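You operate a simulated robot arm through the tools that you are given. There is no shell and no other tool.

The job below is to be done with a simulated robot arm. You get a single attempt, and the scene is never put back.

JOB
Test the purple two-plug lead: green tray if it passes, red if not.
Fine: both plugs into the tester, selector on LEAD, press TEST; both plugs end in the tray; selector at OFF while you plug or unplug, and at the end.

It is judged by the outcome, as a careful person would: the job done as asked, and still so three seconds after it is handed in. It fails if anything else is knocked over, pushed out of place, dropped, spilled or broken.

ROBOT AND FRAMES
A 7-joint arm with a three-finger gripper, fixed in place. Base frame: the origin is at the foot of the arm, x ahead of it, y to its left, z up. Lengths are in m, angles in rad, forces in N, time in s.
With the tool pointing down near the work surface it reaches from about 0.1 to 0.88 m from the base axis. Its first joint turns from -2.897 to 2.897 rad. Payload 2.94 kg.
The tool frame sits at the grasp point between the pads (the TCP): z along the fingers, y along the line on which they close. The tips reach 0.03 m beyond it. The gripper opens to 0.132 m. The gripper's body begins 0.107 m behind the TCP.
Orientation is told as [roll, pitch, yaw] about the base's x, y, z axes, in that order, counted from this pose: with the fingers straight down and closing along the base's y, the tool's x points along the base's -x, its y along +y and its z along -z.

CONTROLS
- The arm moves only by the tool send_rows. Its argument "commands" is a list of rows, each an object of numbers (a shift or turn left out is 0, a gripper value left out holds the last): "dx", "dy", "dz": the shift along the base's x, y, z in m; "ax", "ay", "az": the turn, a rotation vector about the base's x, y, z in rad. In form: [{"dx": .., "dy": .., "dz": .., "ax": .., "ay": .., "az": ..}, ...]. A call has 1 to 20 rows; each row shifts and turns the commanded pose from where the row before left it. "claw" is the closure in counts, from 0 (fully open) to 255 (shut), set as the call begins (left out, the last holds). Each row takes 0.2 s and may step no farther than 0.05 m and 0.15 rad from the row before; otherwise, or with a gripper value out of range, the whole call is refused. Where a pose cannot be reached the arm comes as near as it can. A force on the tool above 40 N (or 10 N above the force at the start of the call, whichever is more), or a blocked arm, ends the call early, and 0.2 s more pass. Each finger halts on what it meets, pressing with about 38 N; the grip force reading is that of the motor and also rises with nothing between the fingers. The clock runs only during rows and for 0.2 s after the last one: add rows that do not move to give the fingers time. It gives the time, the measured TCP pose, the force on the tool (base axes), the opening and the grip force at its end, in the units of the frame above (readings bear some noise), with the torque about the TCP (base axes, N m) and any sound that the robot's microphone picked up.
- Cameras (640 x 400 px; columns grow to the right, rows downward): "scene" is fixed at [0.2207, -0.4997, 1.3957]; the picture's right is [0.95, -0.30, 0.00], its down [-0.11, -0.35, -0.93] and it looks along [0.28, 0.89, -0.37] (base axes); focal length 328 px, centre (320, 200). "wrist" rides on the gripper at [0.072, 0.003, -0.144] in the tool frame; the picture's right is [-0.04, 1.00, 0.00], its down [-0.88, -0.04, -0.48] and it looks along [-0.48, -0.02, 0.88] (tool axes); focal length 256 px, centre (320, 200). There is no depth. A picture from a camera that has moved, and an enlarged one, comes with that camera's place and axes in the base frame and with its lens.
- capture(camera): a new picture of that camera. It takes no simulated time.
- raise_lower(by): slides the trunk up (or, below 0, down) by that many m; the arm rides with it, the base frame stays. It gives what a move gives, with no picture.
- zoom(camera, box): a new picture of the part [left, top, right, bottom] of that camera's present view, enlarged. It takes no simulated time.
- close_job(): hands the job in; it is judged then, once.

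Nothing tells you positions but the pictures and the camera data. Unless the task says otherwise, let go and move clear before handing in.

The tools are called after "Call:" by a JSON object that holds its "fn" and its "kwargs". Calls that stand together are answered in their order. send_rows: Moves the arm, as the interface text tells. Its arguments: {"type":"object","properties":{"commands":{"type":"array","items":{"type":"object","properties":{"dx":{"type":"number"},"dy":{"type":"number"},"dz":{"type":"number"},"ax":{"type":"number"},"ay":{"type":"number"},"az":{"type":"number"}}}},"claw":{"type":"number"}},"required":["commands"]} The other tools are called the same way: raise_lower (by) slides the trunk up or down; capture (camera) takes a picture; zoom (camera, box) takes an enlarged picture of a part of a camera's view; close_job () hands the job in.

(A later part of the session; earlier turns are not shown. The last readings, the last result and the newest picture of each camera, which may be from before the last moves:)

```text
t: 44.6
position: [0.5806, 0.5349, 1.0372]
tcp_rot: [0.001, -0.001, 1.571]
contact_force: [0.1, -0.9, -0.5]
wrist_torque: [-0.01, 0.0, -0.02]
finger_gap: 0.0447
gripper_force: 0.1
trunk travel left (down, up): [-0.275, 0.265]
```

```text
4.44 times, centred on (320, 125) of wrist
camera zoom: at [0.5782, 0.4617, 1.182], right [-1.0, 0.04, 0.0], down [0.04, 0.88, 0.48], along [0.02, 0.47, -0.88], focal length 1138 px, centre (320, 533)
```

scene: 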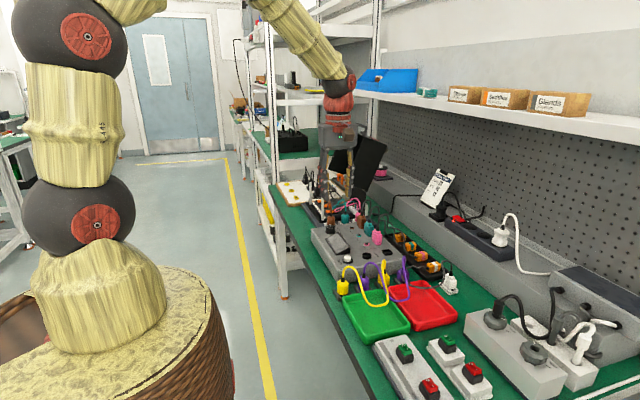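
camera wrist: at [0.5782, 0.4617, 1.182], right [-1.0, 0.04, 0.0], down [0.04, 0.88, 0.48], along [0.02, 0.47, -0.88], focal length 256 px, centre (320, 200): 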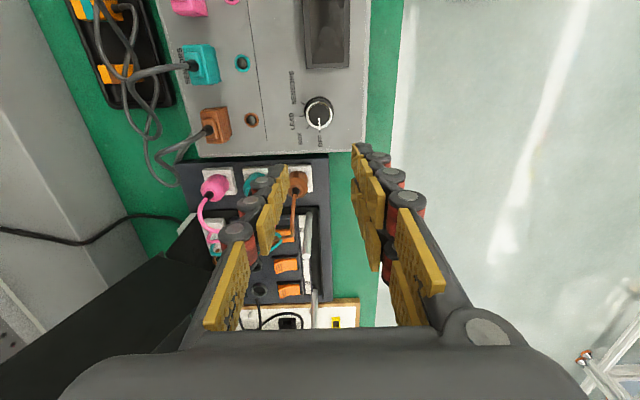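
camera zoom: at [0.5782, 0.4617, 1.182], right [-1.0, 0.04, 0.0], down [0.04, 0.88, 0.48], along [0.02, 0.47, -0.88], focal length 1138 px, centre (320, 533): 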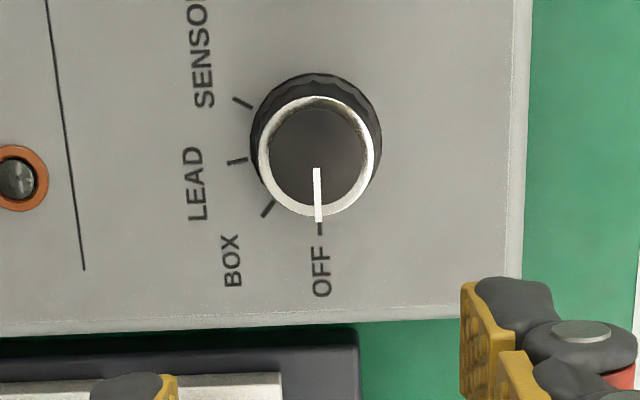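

The knob is at about (0.583, 0.5195) pointing at OFF, with 40° steps, so LEAD is 80° clockwise from above. I'll centre over it, descend part-way and check.

Call:
{"fn": "send_rows", "kwargs": {"commands": [{"dy": -0.016}, {"dz": -0.04}, {"dz": -0.04}, {"dz": -0.027}, {}]}}

Call:
{"fn": "capture", "kwargs": {"camera": "wrist"}}

Call:
{"fn": "zoom", "kwargs": {"camera": "wrist", "box": [260, 120, 380, 220]}}

Call:
{"fn": "zoom", "kwargs": {"camera": "scene", "box": [305, 190, 365, 240]}}

```text
t: 45.8
position: [0.5823, 0.5193, 0.93]
tcp_rot: [0.001, -0.001, 1.57]
contact_force: [0.6, -0.1, 0.0]
wrist_torque: [-0.01, -0.01, 0.03]
finger_gap: 0.0451
gripper_force: 0.1
trunk travel left (down, up): [-0.275, 0.265]
```

```text
taken
camera wrist: at [0.5795, 0.4464, 1.0736], right [-1.0, 0.04, 0.0], down [0.04, 0.88, 0.48], along [0.02, 0.48, -0.88], focal length 256 px, centre (320, 200)
```

wrist: 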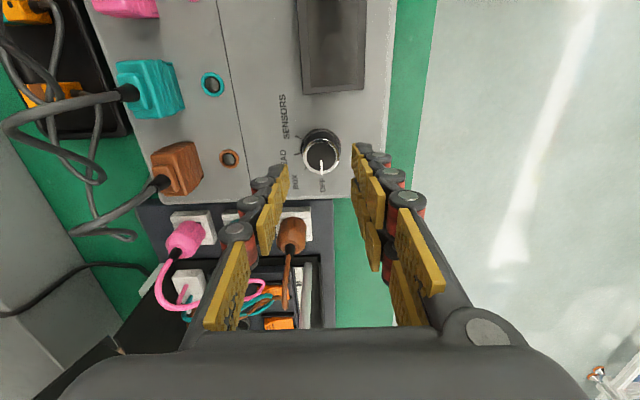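

```text
4.00 times, centred on (320, 170) of wrist
camera zoom: at [0.5795, 0.4464, 1.0736], right [-1.0, 0.04, 0.0], down [0.04, 0.88, 0.48], along [0.02, 0.48, -0.88], focal length 1024 px, centre (320, 320)
```

zoom: 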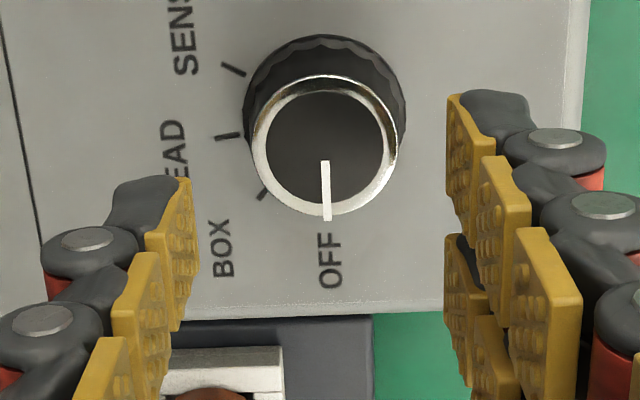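

```text
8.00 times, centred on (335, 215) of scene
camera zoom: at [0.2207, -0.4997, 1.3957], right [0.95, -0.3, 0.0], down [-0.11, -0.35, -0.93], along [0.28, 0.89, -0.37], focal length 2623 px, centre (200, 80)
```

zoom: 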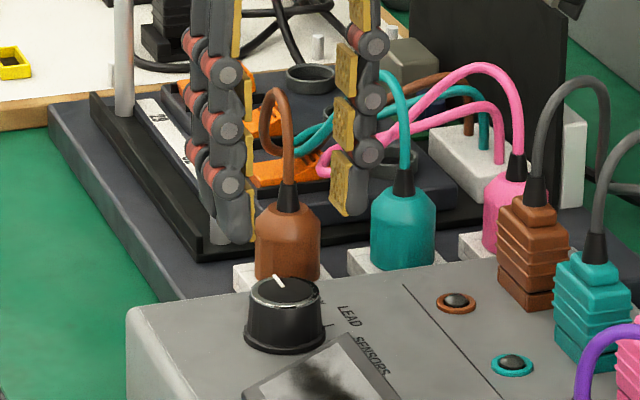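

Nearly centred (about 1 mm off in x). Descending around the knob and closing gently.

Call:
{"fn": "send_rows", "kwargs": {"commands": [{"dx": -0.001, "dz": -0.015}, {"dz": -0.015}, {"dz": -0.012}, {"dz": -0.008}, {}]}}

Call:
{"fn": "zoom", "kwargs": {"camera": "wrist", "box": [260, 120, 380, 220]}}

Call:
{"fn": "zoom", "kwargs": {"camera": "scene", "box": [305, 190, 365, 240]}}

```text
t: 47.0
position: [0.5801, 0.5191, 0.8787]
tcp_rot: [-0.001, 0.0, 1.571]
contact_force: [0.7, 0.4, -0.4]
wrist_torque: [-0.01, 0.01, -0.03]
finger_gap: 0.0449
gripper_force: 0.0
trunk travel left (down, up): [-0.275, 0.265]
```

```text
4.00 times, centred on (320, 170) of wrist
camera zoom: at [0.5781, 0.4467, 1.0235], right [-1.0, 0.04, 0.0], down [0.04, 0.88, 0.48], along [0.02, 0.48, -0.88], focal length 1024 px, centre (320, 320)
```

zoom: 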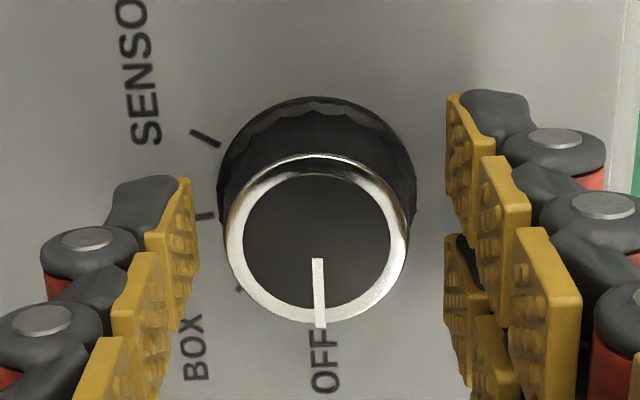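

```text
8.00 times, centred on (335, 215) of scene
camera zoom: at [0.2207, -0.4997, 1.3957], right [0.95, -0.3, 0.0], down [-0.11, -0.35, -0.93], along [0.28, 0.89, -0.37], focal length 2623 px, centre (200, 80)
```

zoom: 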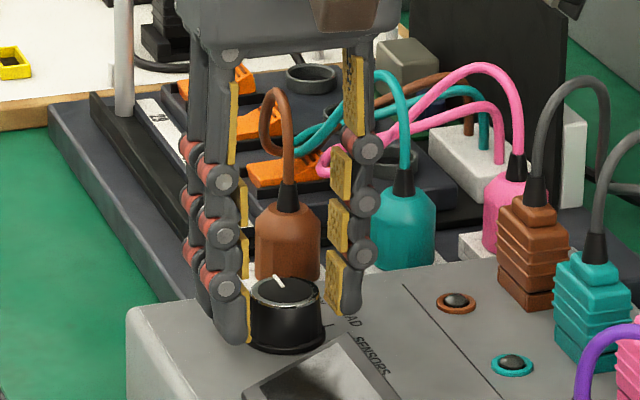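

The knob sits centred between prongs and thumb. Closing on it.

Call:
{"fn": "send_rows", "kwargs": {"commands": [{}, {}, {}, {}], "claw": 215}}

Call:
{"fn": "zoom", "kwargs": {"camera": "wrist", "box": [260, 120, 380, 220]}}

```text
t: 48.0
position: [0.5823, 0.5192, 0.8799]
tcp_rot: [0.0, -0.002, 1.57]
contact_force: [6.7, -0.9, -0.4]
wrist_torque: [0.02, -0.3, -0.02]
finger_gap: 0.0316
gripper_force: 44.5
trunk travel left (down, up): [-0.275, 0.265]
```

```text
4.00 times, centred on (320, 170) of wrist
camera zoom: at [0.5788, 0.4466, 1.0236], right [-1.0, 0.04, 0.0], down [0.04, 0.88, 0.48], along [0.02, 0.48, -0.88], focal length 1024 px, centre (320, 320)
```

zoom: 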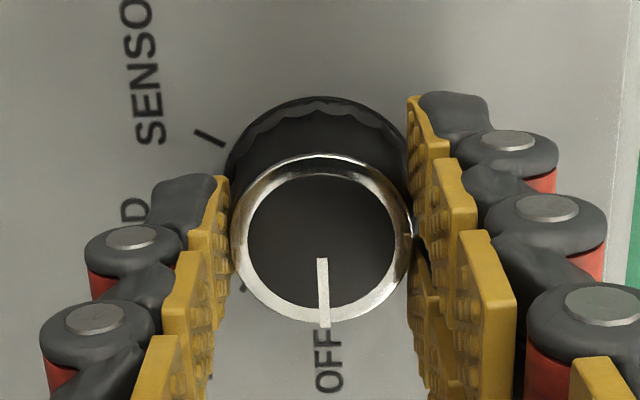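

Gripped. I'll ease 0.7 mm in +x to drop the side force, then turn clockwise half-way and check that the knob follows.

Call:
{"fn": "send_rows", "kwargs": {"commands": [{"dx": 0.0007}, {"az": -0.14}, {"az": -0.14}, {"az": -0.14}, {"az": -0.14}, {"az": -0.14}, {}]}}

Call:
{"fn": "zoom", "kwargs": {"camera": "wrist", "box": [260, 120, 380, 220]}}

```text
t: 49.6
position: [0.5824, 0.52, 0.8793]
tcp_rot: [0.001, 0.003, 0.868]
contact_force: [-0.4, 1.0, -1.3]
wrist_torque: [-0.27, 0.23, 0.02]
finger_gap: 0.0313
gripper_force: 44.8
trunk travel left (down, up): [-0.275, 0.265]
```

```text
4.00 times, centred on (320, 170) of wrist
camera zoom: at [0.5334, 0.4656, 1.0237], right [-0.74, 0.68, 0.0], down [0.6, 0.65, 0.47], along [0.32, 0.35, -0.88], focal length 1024 px, centre (320, 320)
```

zoom: 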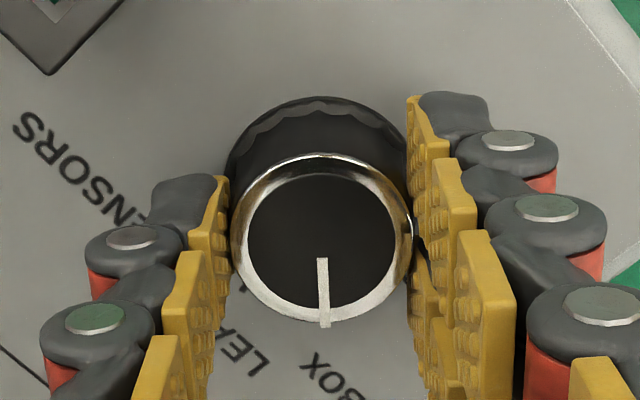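

The knob follows the gripper exactly, now at about 40° (BOX). Turning the remaining 40° to LEAD.

Call:
{"fn": "send_rows", "kwargs": {"commands": [{"az": -0.14}, {"az": -0.14}, {"az": -0.14}, {"az": -0.14}, {"az": -0.136}, {}]}}

Call:
{"fn": "zoom", "kwargs": {"camera": "wrist", "box": [260, 120, 380, 220]}}

Call:
{"fn": "zoom", "kwargs": {"camera": "scene", "box": [305, 190, 365, 240]}}

```text
t: 51.0
position: [0.5827, 0.5195, 0.8789]
tcp_rot: [-0.001, 0.001, 0.176]
contact_force: [-3.2, -1.3, -6.6]
wrist_torque: [-0.07, -0.17, 0.0]
finger_gap: 0.031
gripper_force: 45.1
trunk travel left (down, up): [-0.275, 0.265]
```

```text
4.00 times, centred on (320, 170) of wrist
camera zoom: at [0.5107, 0.5092, 1.0238], right [-0.13, 0.99, 0.0], down [0.87, 0.12, 0.47], along [0.47, 0.06, -0.88], focal length 1024 px, centre (320, 320)
```

zoom: 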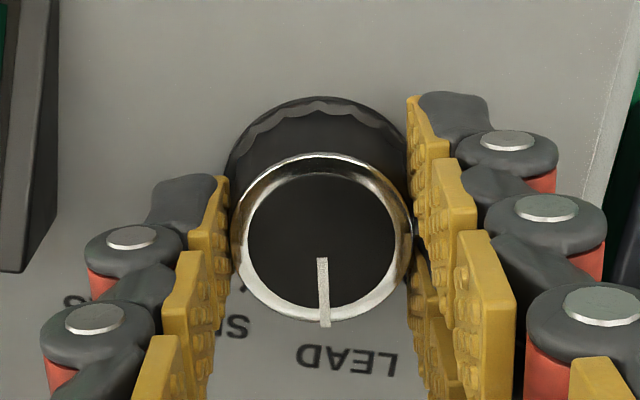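

```text
8.00 times, centred on (335, 215) of scene
camera zoom: at [0.2207, -0.4997, 1.3957], right [0.95, -0.3, 0.0], down [-0.11, -0.35, -0.93], along [0.28, 0.89, -0.37], focal length 2623 px, centre (200, 80)
```

zoom: 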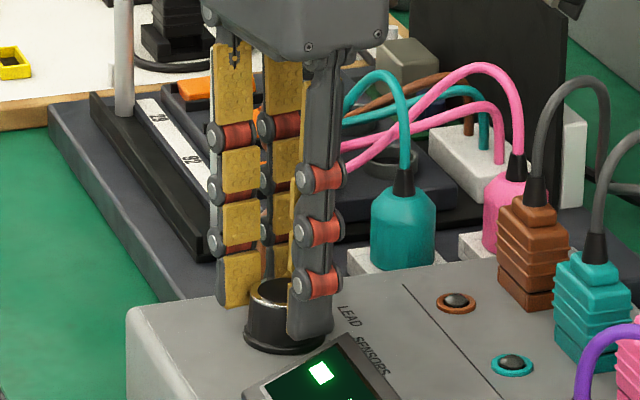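

The pointer is at LEAD and the display has come on. I'll open the fingers, lift clear and read the display.

Call:
{"fn": "send_rows", "kwargs": {"commands": [{}, {}, {}], "claw": 168}}

Call:
{"fn": "send_rows", "kwargs": {"commands": [{"dz": 0.02}, {"dz": 0.04}, {"dz": 0.04}, {}]}}

Call:
{"fn": "capture", "kwargs": {"camera": "wrist"}}

Call:
{"fn": "zoom", "kwargs": {"camera": "scene", "box": [320, 210, 400, 275]}}

Call:
{"fn": "zoom", "kwargs": {"camera": "wrist", "box": [270, 80, 370, 170]}}

```text
t: 51.8
position: [0.5834, 0.5194, 0.8802]
tcp_rot: [0.0, 0.001, 0.178]
contact_force: [0.3, 0.0, 0.2]
wrist_torque: [0.03, 0.01, 0.02]
finger_gap: 0.0449
gripper_force: 0.0
trunk travel left (down, up): [-0.275, 0.265]
```

```text
t: 52.8
position: [0.5839, 0.5204, 0.9797]
tcp_rot: [0.0, 0.0, 0.176]
contact_force: [-0.5, 0.8, 0.6]
wrist_torque: [0.0, 0.0, -0.02]
finger_gap: 0.0451
gripper_force: 0.0
trunk travel left (down, up): [-0.275, 0.265]
```

```text
taken
camera wrist: at [0.5116, 0.5092, 1.1241], right [-0.13, 0.99, 0.0], down [0.87, 0.12, 0.48], along [0.47, 0.06, -0.88], focal length 256 px, centre (320, 200)
```

wrist: 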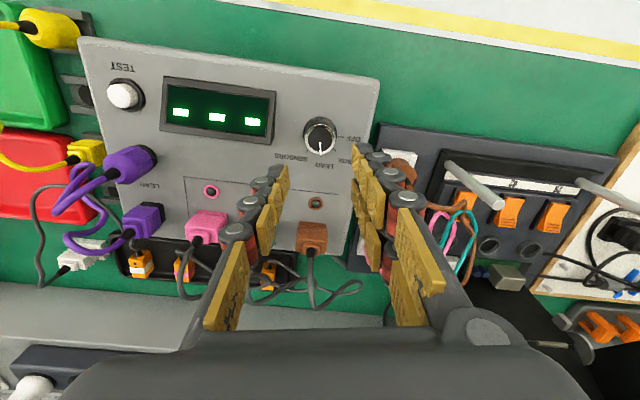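

```text
6.15 times, centred on (360, 242) of scene
camera zoom: at [0.2207, -0.4997, 1.3957], right [0.95, -0.3, 0.0], down [-0.11, -0.35, -0.93], along [0.28, 0.89, -0.37], focal length 2018 px, centre (74, -62)
```

zoom: 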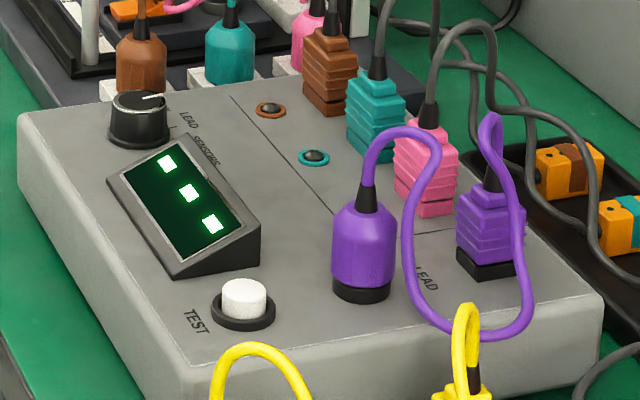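

```text
4.44 times, centred on (320, 125) of wrist
camera zoom: at [0.5116, 0.5092, 1.1241], right [-0.13, 0.99, 0.0], down [0.87, 0.12, 0.48], along [0.47, 0.06, -0.88], focal length 1138 px, centre (320, 533)
```

zoom: 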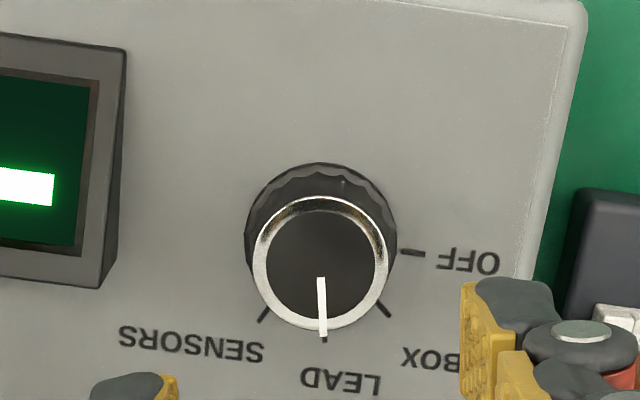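

The tester shows "---" with the selector on LEAD. Now I'll close the fingers and go over the TEST button at about (0.568, 0.318).

Call:
{"fn": "send_rows", "kwargs": {"commands": [{"dx": -0.003, "dy": -0.04}, {"dx": -0.003, "dy": -0.04}, {"dx": -0.003, "dy": -0.04}, {"dx": -0.003, "dy": -0.04}, {"dx": -0.003, "dy": -0.04}, {}], "claw": 255}}

Call:
{"fn": "capture", "kwargs": {"camera": "wrist"}}

Call:
{"fn": "zoom", "kwargs": {"camera": "wrist", "box": [260, 110, 380, 220]}}

Call:
{"fn": "zoom", "kwargs": {"camera": "scene", "box": [320, 210, 400, 275]}}

```text
t: 54.2
position: [0.5681, 0.318, 0.9801]
tcp_rot: [-0.001, 0.0, 0.176]
contact_force: [0.5, -0.7, 0.9]
wrist_torque: [0.04, 0.0, -0.01]
finger_gap: 0.0002
gripper_force: 28.9
trunk travel left (down, up): [-0.275, 0.265]
```

```text
taken
camera wrist: at [0.4972, 0.3077, 1.1247], right [-0.13, 0.99, 0.0], down [0.87, 0.12, 0.48], along [0.47, 0.06, -0.88], focal length 256 px, centre (320, 200)
```

wrist: 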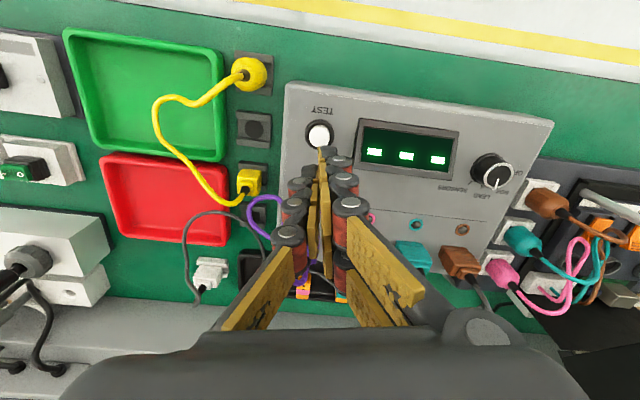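

```text
3.64 times, centred on (320, 165) of wrist
camera zoom: at [0.4972, 0.3077, 1.1247], right [-0.13, 0.99, 0.0], down [0.87, 0.12, 0.48], along [0.47, 0.06, -0.88], focal length 931 px, centre (320, 327)
```

zoom: 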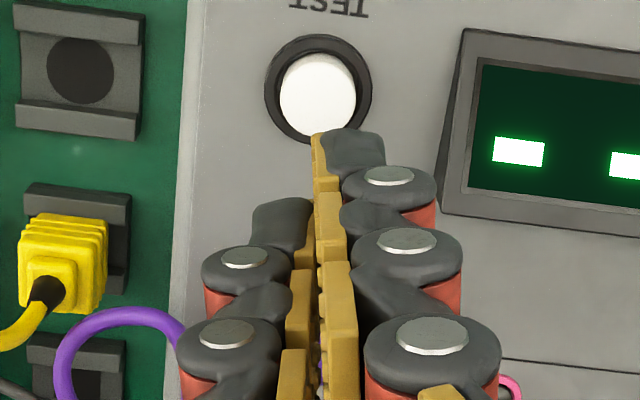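

```text
6.15 times, centred on (360, 242) of scene
camera zoom: at [0.2207, -0.4997, 1.3957], right [0.95, -0.3, 0.0], down [-0.11, -0.35, -0.93], along [0.28, 0.89, -0.37], focal length 2018 px, centre (74, -62)
```

zoom: 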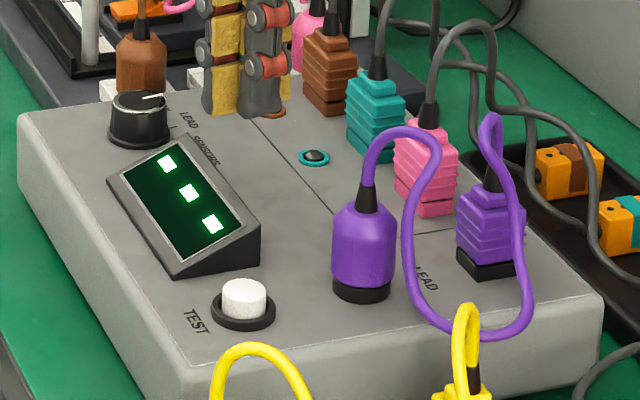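

Aligned to within about 2–3 mm of the cap. I'll correct and descend close to it.

Call:
{"fn": "send_rows", "kwargs": {"commands": [{"dx": -0.0015, "dy": -0.0015}, {"dz": -0.03}, {"dz": -0.03}, {"dz": -0.02}, {"dz": -0.008}, {}]}}

Call:
{"fn": "zoom", "kwargs": {"camera": "wrist", "box": [260, 110, 380, 220]}}

Call:
{"fn": "zoom", "kwargs": {"camera": "scene", "box": [335, 225, 385, 270]}}

```text
t: 55.6
position: [0.5659, 0.3181, 0.8937]
tcp_rot: [0.002, 0.001, 0.178]
contact_force: [-0.2, 1.3, -0.2]
wrist_torque: [-0.01, 0.01, 0.01]
finger_gap: 0.0
gripper_force: 28.7
trunk travel left (down, up): [-0.275, 0.265]
```

```text
3.64 times, centred on (320, 165) of wrist
camera zoom: at [0.4947, 0.3084, 1.0373], right [-0.13, 0.99, 0.0], down [0.87, 0.12, 0.48], along [0.47, 0.06, -0.88], focal length 931 px, centre (320, 327)
```

zoom: 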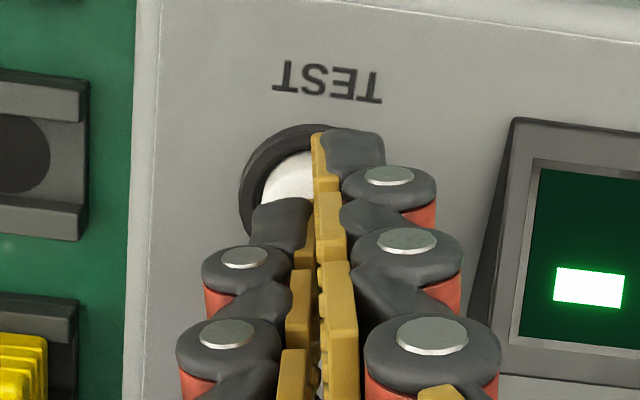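

```text
8.89 times, centred on (360, 248) of scene
camera zoom: at [0.2207, -0.4997, 1.3957], right [0.95, -0.3, 0.0], down [-0.11, -0.35, -0.93], along [0.28, 0.89, -0.37], focal length 2914 px, centre (-36, -222)
```

zoom: 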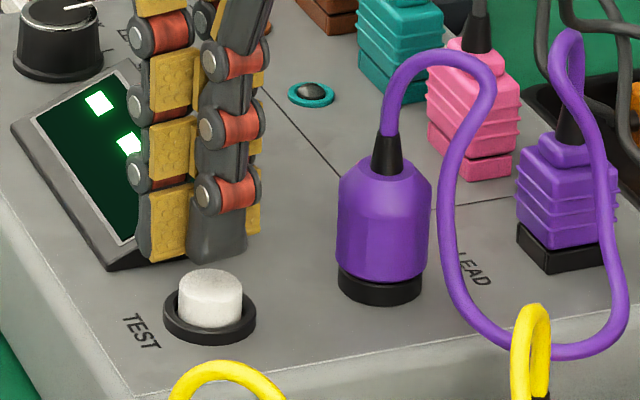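

The thumb tip is right above the cap. Pressing down in small steps.

Call:
{"fn": "send_rows", "kwargs": {"commands": [{"dz": -0.003}, {"dz": -0.003}, {"dz": -0.002}, {"dz": -0.002}, {}]}}

Call:
{"fn": "zoom", "kwargs": {"camera": "scene", "box": [335, 225, 385, 270]}}

```text
t: 56.8
position: [0.5662, 0.318, 0.8814]
tcp_rot: [0.001, 0.0, 0.177]
contact_force: [1.3, -0.5, 0.3]
wrist_torque: [-0.02, -0.03, 0.01]
finger_gap: 0.0
gripper_force: 28.6
trunk travel left (down, up): [-0.275, 0.265]
```

```text
8.89 times, centred on (360, 248) of scene
camera zoom: at [0.2207, -0.4997, 1.3957], right [0.95, -0.3, 0.0], down [-0.11, -0.35, -0.93], along [0.28, 0.89, -0.37], focal length 2914 px, centre (-36, -222)
```

zoom: 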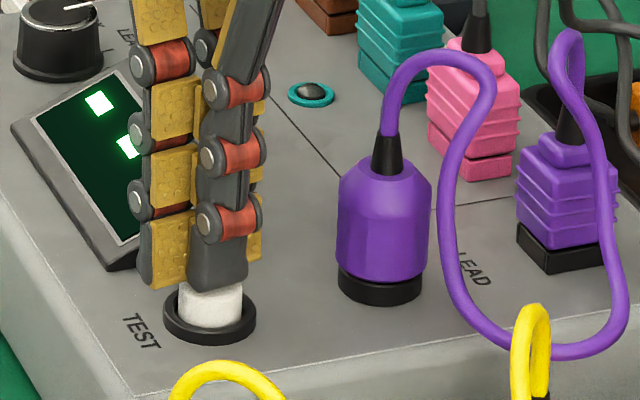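

Call:
{"fn": "send_rows", "kwargs": {"commands": [{"dz": -0.0015}, {"dz": -0.0015}, {"dz": -0.0015}, {}, {}]}}

Call:
{"fn": "zoom", "kwargs": {"camera": "scene", "box": [335, 225, 385, 270]}}

```text
t: 58.0
position: [0.5669, 0.317, 0.8772]
tcp_rot: [0.001, -0.001, 0.177]
contact_force: [0.6, 1.0, 1.8]
wrist_torque: [0.03, -0.03, 0.03]
finger_gap: 0.0061
gripper_force: 29.2
trunk travel left (down, up): [-0.275, 0.265]
heard: click
```

```text
8.89 times, centred on (360, 248) of scene
camera zoom: at [0.2207, -0.4997, 1.3957], right [0.95, -0.3, 0.0], down [-0.11, -0.35, -0.93], along [0.28, 0.89, -0.37], focal length 2914 px, centre (-36, -222)
```

zoom: 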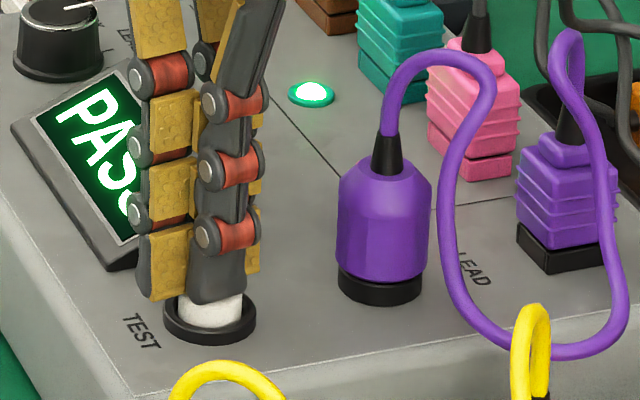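

A click was heard and the display appears to say "PASS". I'll lift off and read it properly.

Call:
{"fn": "send_rows", "kwargs": {"commands": [{"dz": 0.01}, {"dz": 0.03}, {"dz": 0.04}, {"dz": 0.03}, {}]}}

Call:
{"fn": "capture", "kwargs": {"camera": "wrist"}}

Call:
{"fn": "zoom", "kwargs": {"camera": "wrist", "box": [340, 100, 480, 210]}}

Call:
{"fn": "zoom", "kwargs": {"camera": "scene", "box": [320, 200, 400, 275]}}

```text
t: 59.2
position: [0.5675, 0.3158, 0.9867]
tcp_rot: [0.0, 0.001, 0.175]
contact_force: [-0.4, -0.5, -0.7]
wrist_torque: [-0.01, 0.02, -0.01]
finger_gap: 0.0001
gripper_force: 28.5
trunk travel left (down, up): [-0.275, 0.265]
```

```text
taken
camera wrist: at [0.4954, 0.3054, 1.1318], right [-0.13, 0.99, 0.0], down [0.87, 0.12, 0.48], along [0.47, 0.06, -0.88], focal length 256 px, centre (320, 200)
```

wrist: 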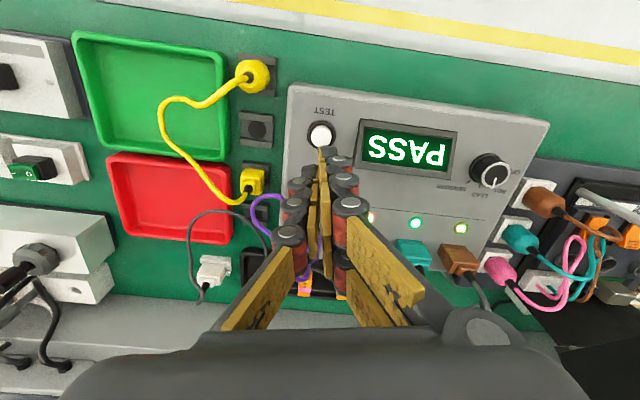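

```text
3.64 times, centred on (410, 155) of wrist
camera zoom: at [0.4954, 0.3054, 1.1318], right [-0.13, 0.99, 0.0], down [0.87, 0.12, 0.48], along [0.47, 0.06, -0.88], focal length 931 px, centre (-7, 364)
```

zoom: 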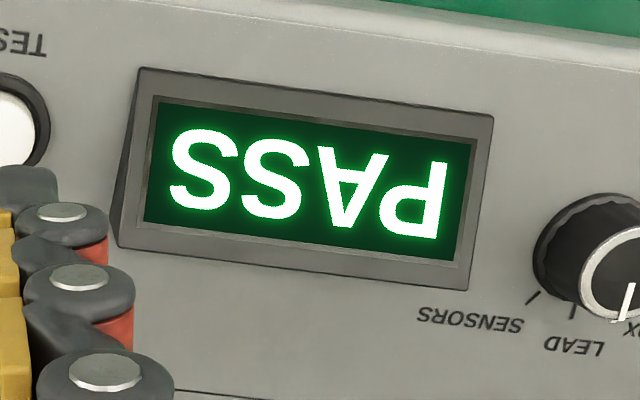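

```text
5.33 times, centred on (360, 238) of scene
camera zoom: at [0.2207, -0.4997, 1.3957], right [0.95, -0.3, 0.0], down [-0.11, -0.35, -0.93], along [0.28, 0.89, -0.37], focal length 1748 px, centre (107, 0)
```

zoom: 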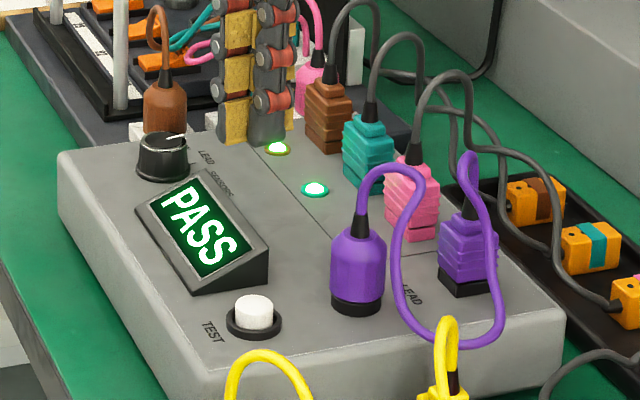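

The tester shows PASS, so the lead goes in the green tray. First I'll go back to the knob and turn the selector to OFF.

Call:
{"fn": "zoom", "kwargs": {"camera": "wrist", "box": [350, 190, 480, 260]}}

Call:
{"fn": "send_rows", "kwargs": {"commands": [{"dx": 0.0033, "dy": 0.0403}, {"dx": 0.0033, "dy": 0.0403}, {"dx": 0.0033, "dy": 0.0403}, {"dx": 0.0033, "dy": 0.0403}, {"dx": 0.0033, "dy": 0.0403}, {"dz": -0.03}, {"dz": -0.025}, {}], "claw": 168}}

Call:
{"fn": "zoom", "kwargs": {"camera": "wrist", "box": [260, 110, 380, 220]}}

```text
4.92 times, centred on (415, 225) of wrist
camera zoom: at [0.4954, 0.3054, 1.1318], right [-0.13, 0.99, 0.0], down [0.87, 0.12, 0.48], along [0.47, 0.06, -0.88], focal length 1260 px, centre (-148, 77)
```

zoom: 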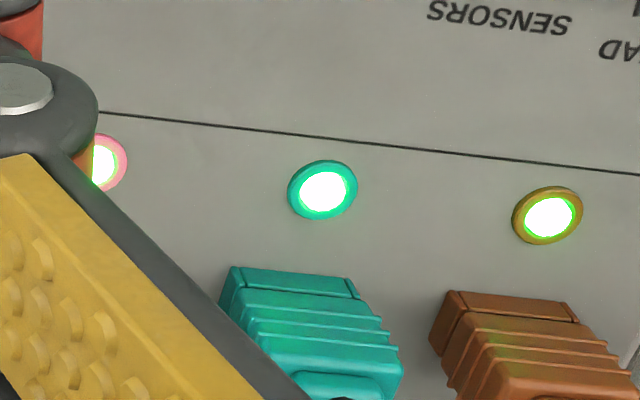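

```text
t: 61.0
position: [0.5831, 0.523, 0.9315]
tcp_rot: [0.0, 0.0, 0.177]
contact_force: [-0.5, 0.6, -0.5]
wrist_torque: [-0.05, -0.02, 0.02]
finger_gap: 0.0449
gripper_force: 0.1
trunk travel left (down, up): [-0.275, 0.265]
```

```text
3.64 times, centred on (320, 165) of wrist
camera zoom: at [0.5111, 0.5113, 1.0765], right [-0.13, 0.99, 0.0], down [0.87, 0.12, 0.48], along [0.47, 0.06, -0.88], focal length 931 px, centre (320, 327)
```

zoom: 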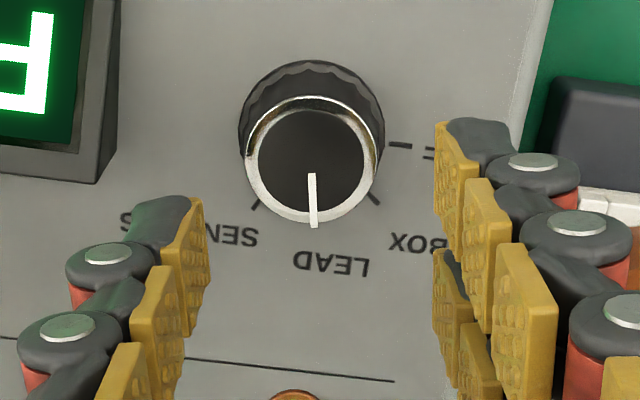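

Slightly off to +y by about 2 mm; correcting, then descending to the knob.

Call:
{"fn": "send_rows", "kwargs": {"commands": [{"dy": -0.0015, "dz": -0.015}, {"dz": -0.015}, {"dz": -0.013}, {"dz": -0.0095}, {}]}}

Call:
{"fn": "zoom", "kwargs": {"camera": "wrist", "box": [260, 120, 380, 220]}}

Call:
{"fn": "zoom", "kwargs": {"camera": "scene", "box": [305, 190, 365, 240]}}

```text
t: 62.2
position: [0.5827, 0.5185, 0.8796]
tcp_rot: [-0.001, -0.001, 0.177]
contact_force: [-0.4, -0.4, -0.5]
wrist_torque: [0.02, 0.04, -0.01]
finger_gap: 0.0452
gripper_force: 0.1
trunk travel left (down, up): [-0.275, 0.265]
```

```text
4.00 times, centred on (320, 170) of wrist
camera zoom: at [0.5115, 0.5079, 1.0244], right [-0.13, 0.99, 0.0], down [0.87, 0.12, 0.48], along [0.47, 0.06, -0.88], focal length 1024 px, centre (320, 320)
```

zoom: 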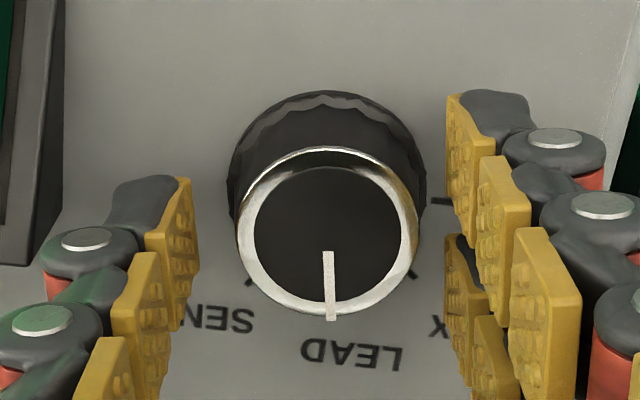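

```text
8.00 times, centred on (335, 215) of scene
camera zoom: at [0.2207, -0.4997, 1.3957], right [0.95, -0.3, 0.0], down [-0.11, -0.35, -0.93], along [0.28, 0.89, -0.37], focal length 2623 px, centre (200, 80)
```

zoom: 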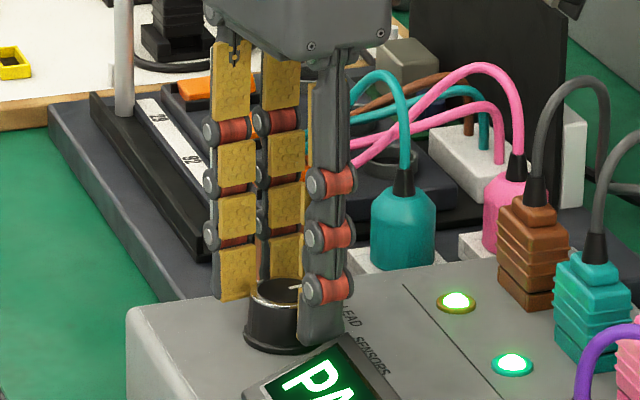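

Centred within about 1 mm. Closing on the knob and turning it back counter-clockwise 80° to OFF.

Call:
{"fn": "send_rows", "kwargs": {"commands": [{"dy": 0.001}, {}, {}, {}], "claw": 215}}

Call:
{"fn": "send_rows", "kwargs": {"commands": [{"az": 0.14}, {"az": 0.14}, {"az": 0.14}, {"az": 0.14}, {"az": 0.14}, {"az": 0.14}, {"az": 0.14}, {"az": 0.14}, {"az": 0.14}, {"az": 0.136}, {}]}}

Call:
{"fn": "zoom", "kwargs": {"camera": "wrist", "box": [260, 120, 380, 220]}}

Call:
{"fn": "zoom", "kwargs": {"camera": "scene", "box": [305, 190, 385, 260]}}

```text
t: 63.2
position: [0.5824, 0.5197, 0.8795]
tcp_rot: [-0.001, 0.001, 0.177]
contact_force: [0.2, 1.3, 0.1]
wrist_torque: [-0.06, 0.21, 0.03]
finger_gap: 0.0311
gripper_force: 45.2
trunk travel left (down, up): [-0.275, 0.265]
```

```text
t: 65.6
position: [0.5813, 0.5192, 0.8808]
tcp_rot: [0.001, -0.001, 1.572]
contact_force: [-3.7, 15.4, -3.1]
wrist_torque: [0.91, 0.25, -0.07]
finger_gap: 0.0311
gripper_force: 44.9
trunk travel left (down, up): [-0.275, 0.265]
```

```text
4.00 times, centred on (320, 170) of wrist
camera zoom: at [0.5791, 0.4475, 1.0243], right [-1.0, 0.04, 0.0], down [0.04, 0.88, 0.48], along [0.02, 0.47, -0.88], focal length 1024 px, centre (320, 320)
```

zoom: 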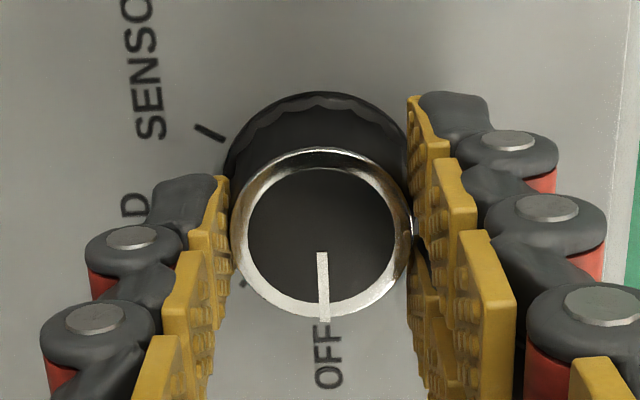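

```text
5.71 times, centred on (345, 225) of scene
camera zoom: at [0.2207, -0.4997, 1.3957], right [0.95, -0.3, 0.0], down [-0.11, -0.35, -0.93], along [0.28, 0.89, -0.37], focal length 1873 px, centre (177, 57)
```

zoom: 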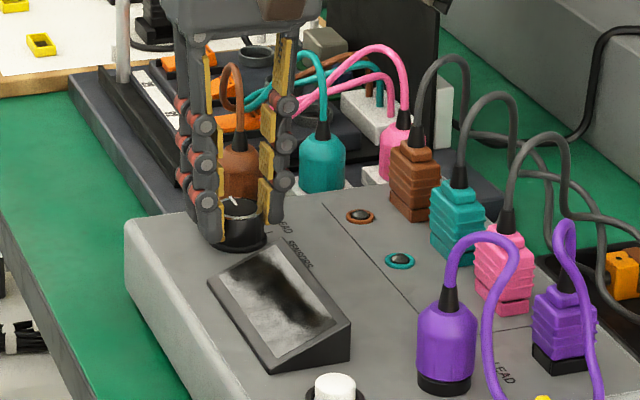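

The selector is at OFF and the display and lamps are dark. Easing the side force, releasing and lifting off.

Call:
{"fn": "send_rows", "kwargs": {"commands": [{"dy": 0.001}, {}]}}

Call:
{"fn": "send_rows", "kwargs": {"commands": [{}, {}, {}], "claw": 168}}

Call:
{"fn": "send_rows", "kwargs": {"commands": [{"dz": 0.02}, {"dz": 0.04}, {"dz": 0.045}, {"dz": 0.05}, {}]}}

Call:
{"fn": "zoom", "kwargs": {"camera": "wrist", "box": [270, 80, 370, 170]}}

Call:
{"fn": "capture", "kwargs": {"camera": "wrist"}}

```text
t: 66.2
position: [0.5814, 0.5199, 0.88]
tcp_rot: [0.001, 0.0, 1.572]
contact_force: [-6.0, 14.3, -3.5]
wrist_torque: [0.77, 0.21, 0.03]
finger_gap: 0.0314
gripper_force: 45.2
trunk travel left (down, up): [-0.275, 0.265]
```

```text
t: 67.0
position: [0.5831, 0.5198, 0.8801]
tcp_rot: [0.0, 0.0, 1.571]
contact_force: [0.6, 0.1, 0.5]
wrist_torque: [0.01, -0.02, -0.05]
finger_gap: 0.0449
gripper_force: 0.0
trunk travel left (down, up): [-0.275, 0.265]
```

```text
t: 68.2
position: [0.5822, 0.5188, 1.0347]
tcp_rot: [-0.001, 0.001, 1.571]
contact_force: [-0.1, -0.6, 0.3]
wrist_torque: [-0.01, 0.02, -0.01]
finger_gap: 0.0452
gripper_force: 0.1
trunk travel left (down, up): [-0.275, 0.265]
```

```text
4.44 times, centred on (320, 125) of wrist
camera zoom: at [0.579, 0.4454, 1.1793], right [-1.0, 0.04, 0.0], down [0.04, 0.88, 0.47], along [0.02, 0.47, -0.88], focal length 1138 px, centre (320, 533)
```

zoom: 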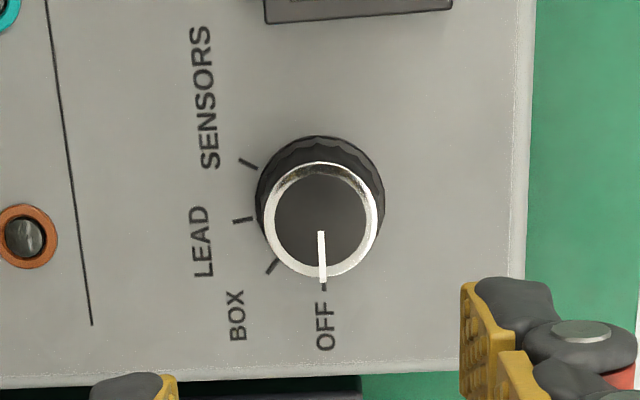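

```text
taken
camera wrist: at [0.579, 0.4454, 1.1793], right [-1.0, 0.04, 0.0], down [0.04, 0.88, 0.47], along [0.02, 0.47, -0.88], focal length 256 px, centre (320, 200)
```

wrist: 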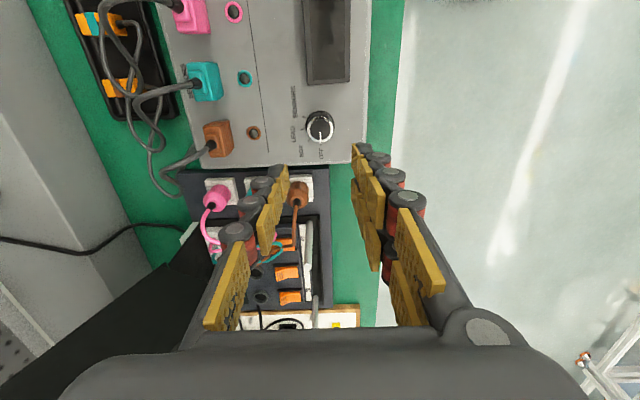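

Selector confirmed at OFF. Now to unplug: I'll start with the square plug, moving back above it.

Call:
{"fn": "send_rows", "kwargs": {"commands": [{"dx": 0.0207, "dy": -0.0333}, {"dx": 0.0207, "dy": -0.0333}, {"dx": 0.0207, "dy": -0.0333}, {"dx": 0.0207, "dy": -0.0333}, {"dx": 0.0207, "dy": -0.0333}, {"dx": 0.0207, "dy": -0.0333}, {}]}}

Call:
{"fn": "capture", "kwargs": {"camera": "wrist"}}

Call:
{"fn": "zoom", "kwargs": {"camera": "wrist", "box": [260, 80, 420, 190]}}

Call:
{"fn": "zoom", "kwargs": {"camera": "scene", "box": [340, 200, 430, 280]}}

```text
t: 69.8
position: [0.7082, 0.3181, 1.0335]
tcp_rot: [-0.001, 0.0, 1.57]
contact_force: [-0.3, 0.1, -0.2]
wrist_torque: [0.01, -0.01, 0.0]
finger_gap: 0.0454
gripper_force: 0.1
trunk travel left (down, up): [-0.275, 0.265]
```

```text
taken
camera wrist: at [0.7059, 0.2452, 1.1785], right [-1.0, 0.04, 0.0], down [0.04, 0.88, 0.48], along [0.02, 0.48, -0.88], focal length 256 px, centre (320, 200)
```

wrist: 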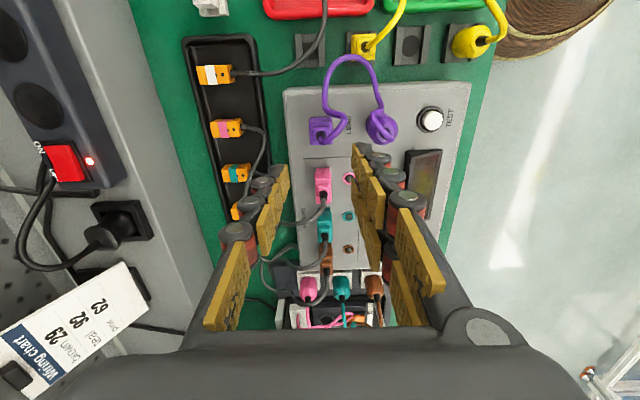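

```text
3.64 times, centred on (340, 135) of wrist
camera zoom: at [0.7059, 0.2452, 1.1785], right [-1.0, 0.04, 0.0], down [0.04, 0.88, 0.48], along [0.02, 0.48, -0.88], focal length 931 px, centre (247, 436)
```

zoom: 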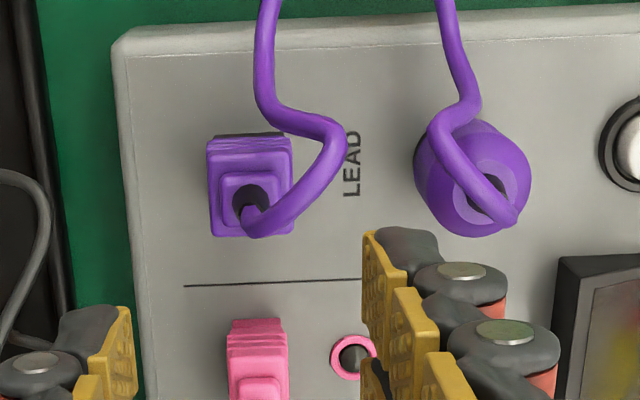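

```text
5.00 times, centred on (385, 240) of scene
camera zoom: at [0.2207, -0.4997, 1.3957], right [0.95, -0.3, 0.0], down [-0.11, -0.35, -0.93], along [0.28, 0.89, -0.37], focal length 1639 px, centre (-5, 0)
```

zoom: 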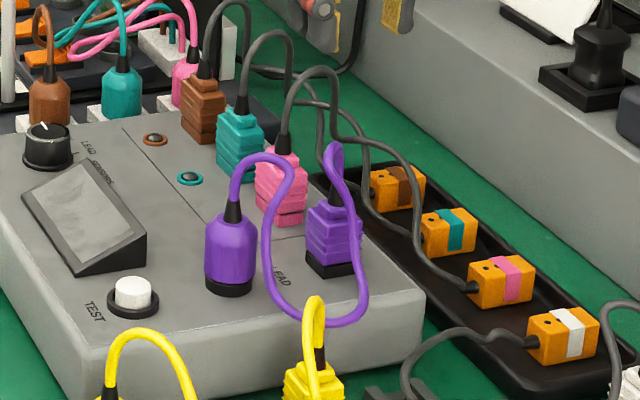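

The purple square plug is right below, its cable bulging slightly toward -x. I'll open a bit wider and descend around it.

Call:
{"fn": "send_rows", "kwargs": {"commands": [{"dy": 0.0005, "dz": -0.03}, {"dz": -0.03}, {"dz": -0.025}, {"dz": -0.015}, {}], "claw": 158}}

Call:
{"fn": "zoom", "kwargs": {"camera": "wrist", "box": [240, 110, 420, 240]}}

Call:
{"fn": "zoom", "kwargs": {"camera": "scene", "box": [350, 205, 420, 265]}}

```text
t: 71.0
position: [0.7077, 0.3206, 0.9345]
tcp_rot: [0.001, 0.0, 1.572]
contact_force: [0.5, 0.3, -0.2]
wrist_torque: [-0.01, 0.0, 0.0]
finger_gap: 0.0503
gripper_force: 0.0
trunk travel left (down, up): [-0.275, 0.265]
```

```text
3.08 times, centred on (330, 175) of wrist
camera zoom: at [0.7043, 0.2477, 1.0788], right [-1.0, 0.04, 0.0], down [0.04, 0.88, 0.48], along [0.02, 0.48, -0.88], focal length 788 px, centre (289, 277)
```

zoom: 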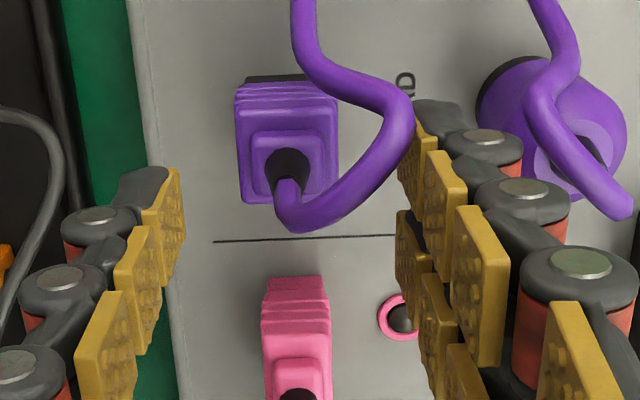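

```text
6.67 times, centred on (385, 235) of scene
camera zoom: at [0.2207, -0.4997, 1.3957], right [0.95, -0.3, 0.0], down [-0.11, -0.35, -0.93], along [0.28, 0.89, -0.37], focal length 2186 px, centre (-113, -33)
```

zoom: 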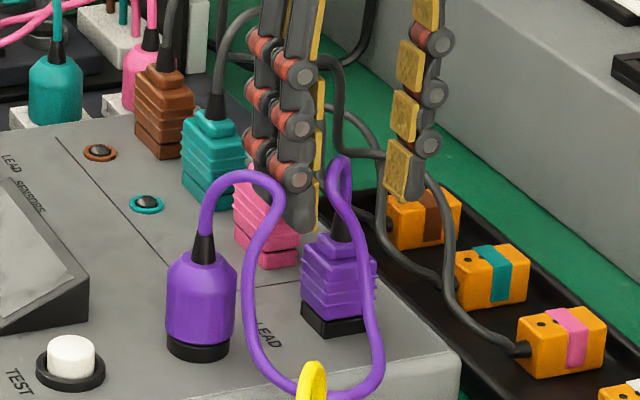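

The fingers clear the cable on both sides. Descending to the grip height.

Call:
{"fn": "send_rows", "kwargs": {"commands": [{"dz": -0.015}, {"dz": -0.015}, {"dz": -0.01}, {"dz": -0.008}, {}]}}

Call:
{"fn": "zoom", "kwargs": {"camera": "wrist", "box": [240, 110, 420, 240]}}

Call:
{"fn": "zoom", "kwargs": {"camera": "scene", "box": [360, 215, 420, 265]}}

```text
t: 72.2
position: [0.7074, 0.3204, 0.8862]
tcp_rot: [0.001, 0.001, 1.572]
contact_force: [0.0, 0.7, -0.4]
wrist_torque: [0.01, -0.04, 0.03]
finger_gap: 0.0501
gripper_force: 0.1
trunk travel left (down, up): [-0.275, 0.265]
```

```text
3.08 times, centred on (330, 175) of wrist
camera zoom: at [0.7043, 0.2471, 1.0312], right [-1.0, 0.04, 0.0], down [0.04, 0.88, 0.48], along [0.02, 0.48, -0.88], focal length 788 px, centre (289, 277)
```

zoom: 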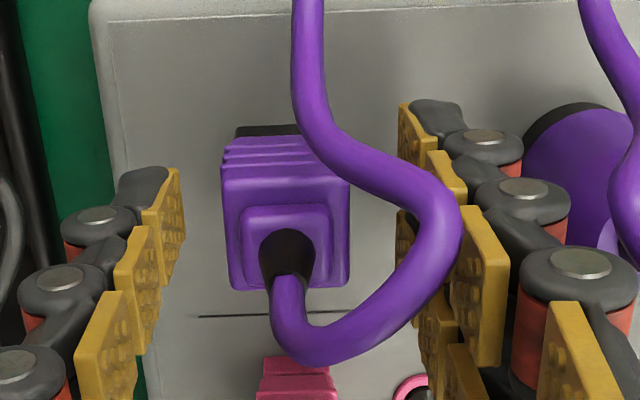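

```text
8.00 times, centred on (390, 240) of scene
camera zoom: at [0.2207, -0.4997, 1.3957], right [0.95, -0.3, 0.0], down [-0.11, -0.35, -0.93], along [0.28, 0.89, -0.37], focal length 2623 px, centre (-240, -120)
```

zoom: 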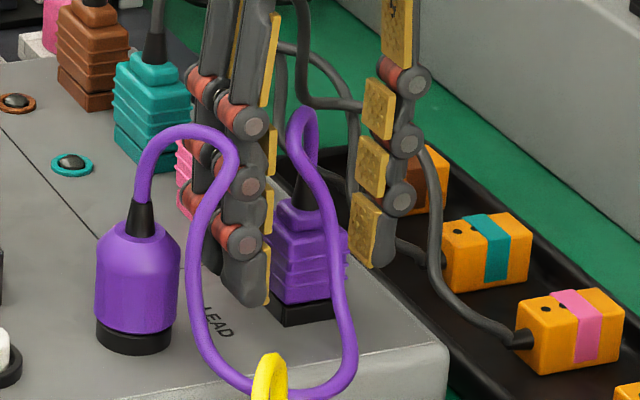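

Well centred. Closing and pulling the square plug straight up.

Call:
{"fn": "send_rows", "kwargs": {"commands": [{}, {}, {}, {}, {}], "claw": 235}}

Call:
{"fn": "send_rows", "kwargs": {"commands": [{"dz": 0.004}, {"dz": 0.006}, {"dz": 0.01}, {"dz": 0.02}, {}]}}

Call:
{"fn": "zoom", "kwargs": {"camera": "scene", "box": [350, 205, 430, 270]}}

Call:
{"fn": "capture", "kwargs": {"camera": "wrist"}}

```text
t: 73.4
position: [0.708, 0.3203, 0.8867]
tcp_rot: [0.0, 0.001, 1.572]
contact_force: [3.0, 0.9, -0.7]
wrist_torque: [0.02, -0.08, 0.02]
finger_gap: 0.0259
gripper_force: 38.0
trunk travel left (down, up): [-0.275, 0.265]
```

```text
t: 74.6
position: [0.7055, 0.3186, 0.9282]
tcp_rot: [0.002, 0.0, 1.57]
contact_force: [0.9, 0.7, -0.6]
wrist_torque: [-0.02, -0.01, -0.03]
finger_gap: 0.0257
gripper_force: 38.3
trunk travel left (down, up): [-0.275, 0.265]
```

```text
6.15 times, centred on (390, 238) of scene
camera zoom: at [0.2207, -0.4997, 1.3957], right [0.95, -0.3, 0.0], down [-0.11, -0.35, -0.93], along [0.28, 0.89, -0.37], focal length 2018 px, centre (-111, -31)
```

zoom: 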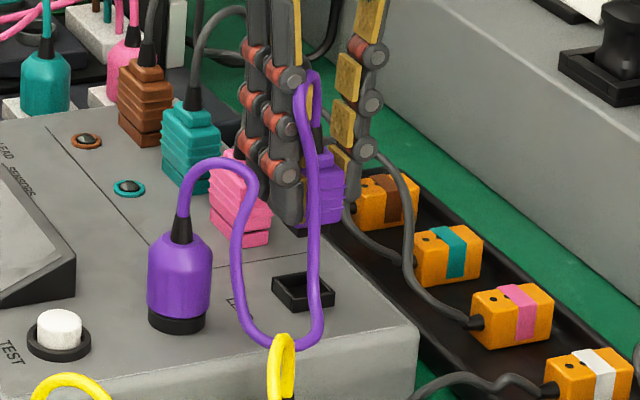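

```text
taken
camera wrist: at [0.7028, 0.2471, 1.0715], right [-1.0, 0.04, 0.0], down [0.04, 0.88, 0.48], along [0.02, 0.47, -0.88], focal length 256 px, centre (320, 200)
```

wrist: 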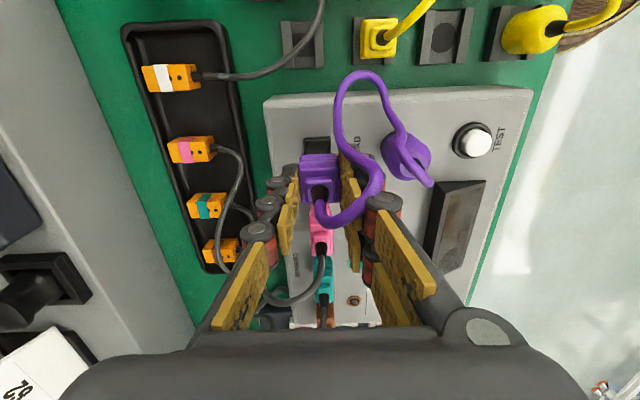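

Square plug is free. Raising it and carrying it over to the green tray, the part away from the yellow cable.

Call:
{"fn": "send_rows", "kwargs": {"commands": [{"dz": 0.04}, {"dz": 0.035}, {"dx": -0.0158, "dy": -0.0305}, {"dx": -0.0158, "dy": -0.0305}, {"dx": -0.0158, "dy": -0.0305}, {"dx": -0.0158, "dy": -0.0305}, {"dx": -0.0158, "dy": -0.0305}, {"dx": -0.0158, "dy": -0.0305}, {"dx": -0.0158, "dy": -0.0305}, {"dx": -0.0158, "dy": -0.0305}, {}]}}

Call:
{"fn": "capture", "kwargs": {"camera": "wrist"}}

Call:
{"fn": "capture", "kwargs": {"camera": "scene"}}

Call:
{"fn": "zoom", "kwargs": {"camera": "scene", "box": [320, 220, 440, 350]}}

```text
t: 77.0
position: [0.581, 0.0765, 1.0037]
tcp_rot: [-0.001, 0.001, 1.57]
contact_force: [-0.2, -0.1, -0.4]
wrist_torque: [0.02, 0.03, -0.01]
finger_gap: 0.0259
gripper_force: 38.1
trunk travel left (down, up): [-0.275, 0.265]
```

```text
taken
camera wrist: at [0.5774, 0.0032, 1.1477], right [-1.0, 0.04, 0.0], down [0.04, 0.88, 0.48], along [0.02, 0.48, -0.88], focal length 256 px, centre (320, 200)
```

wrist: 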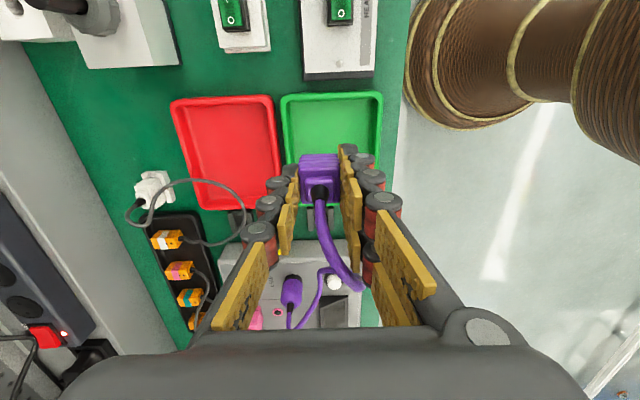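

```text
taken
```

scene: 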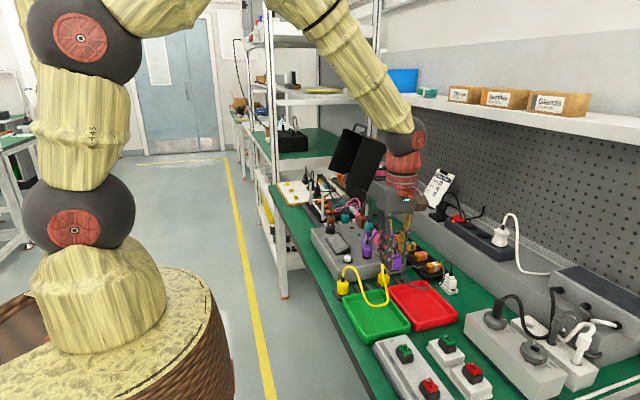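

```text
3.08 times, centred on (380, 285) of scene
camera zoom: at [0.2207, -0.4997, 1.3957], right [0.95, -0.3, 0.0], down [-0.11, -0.35, -0.93], along [0.28, 0.89, -0.37], focal length 1009 px, centre (135, -62)
```

zoom: 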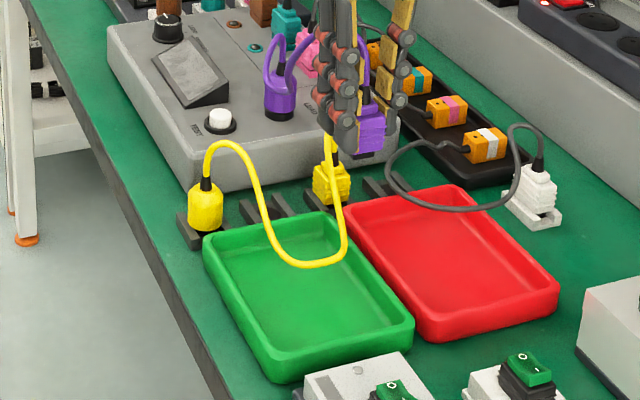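

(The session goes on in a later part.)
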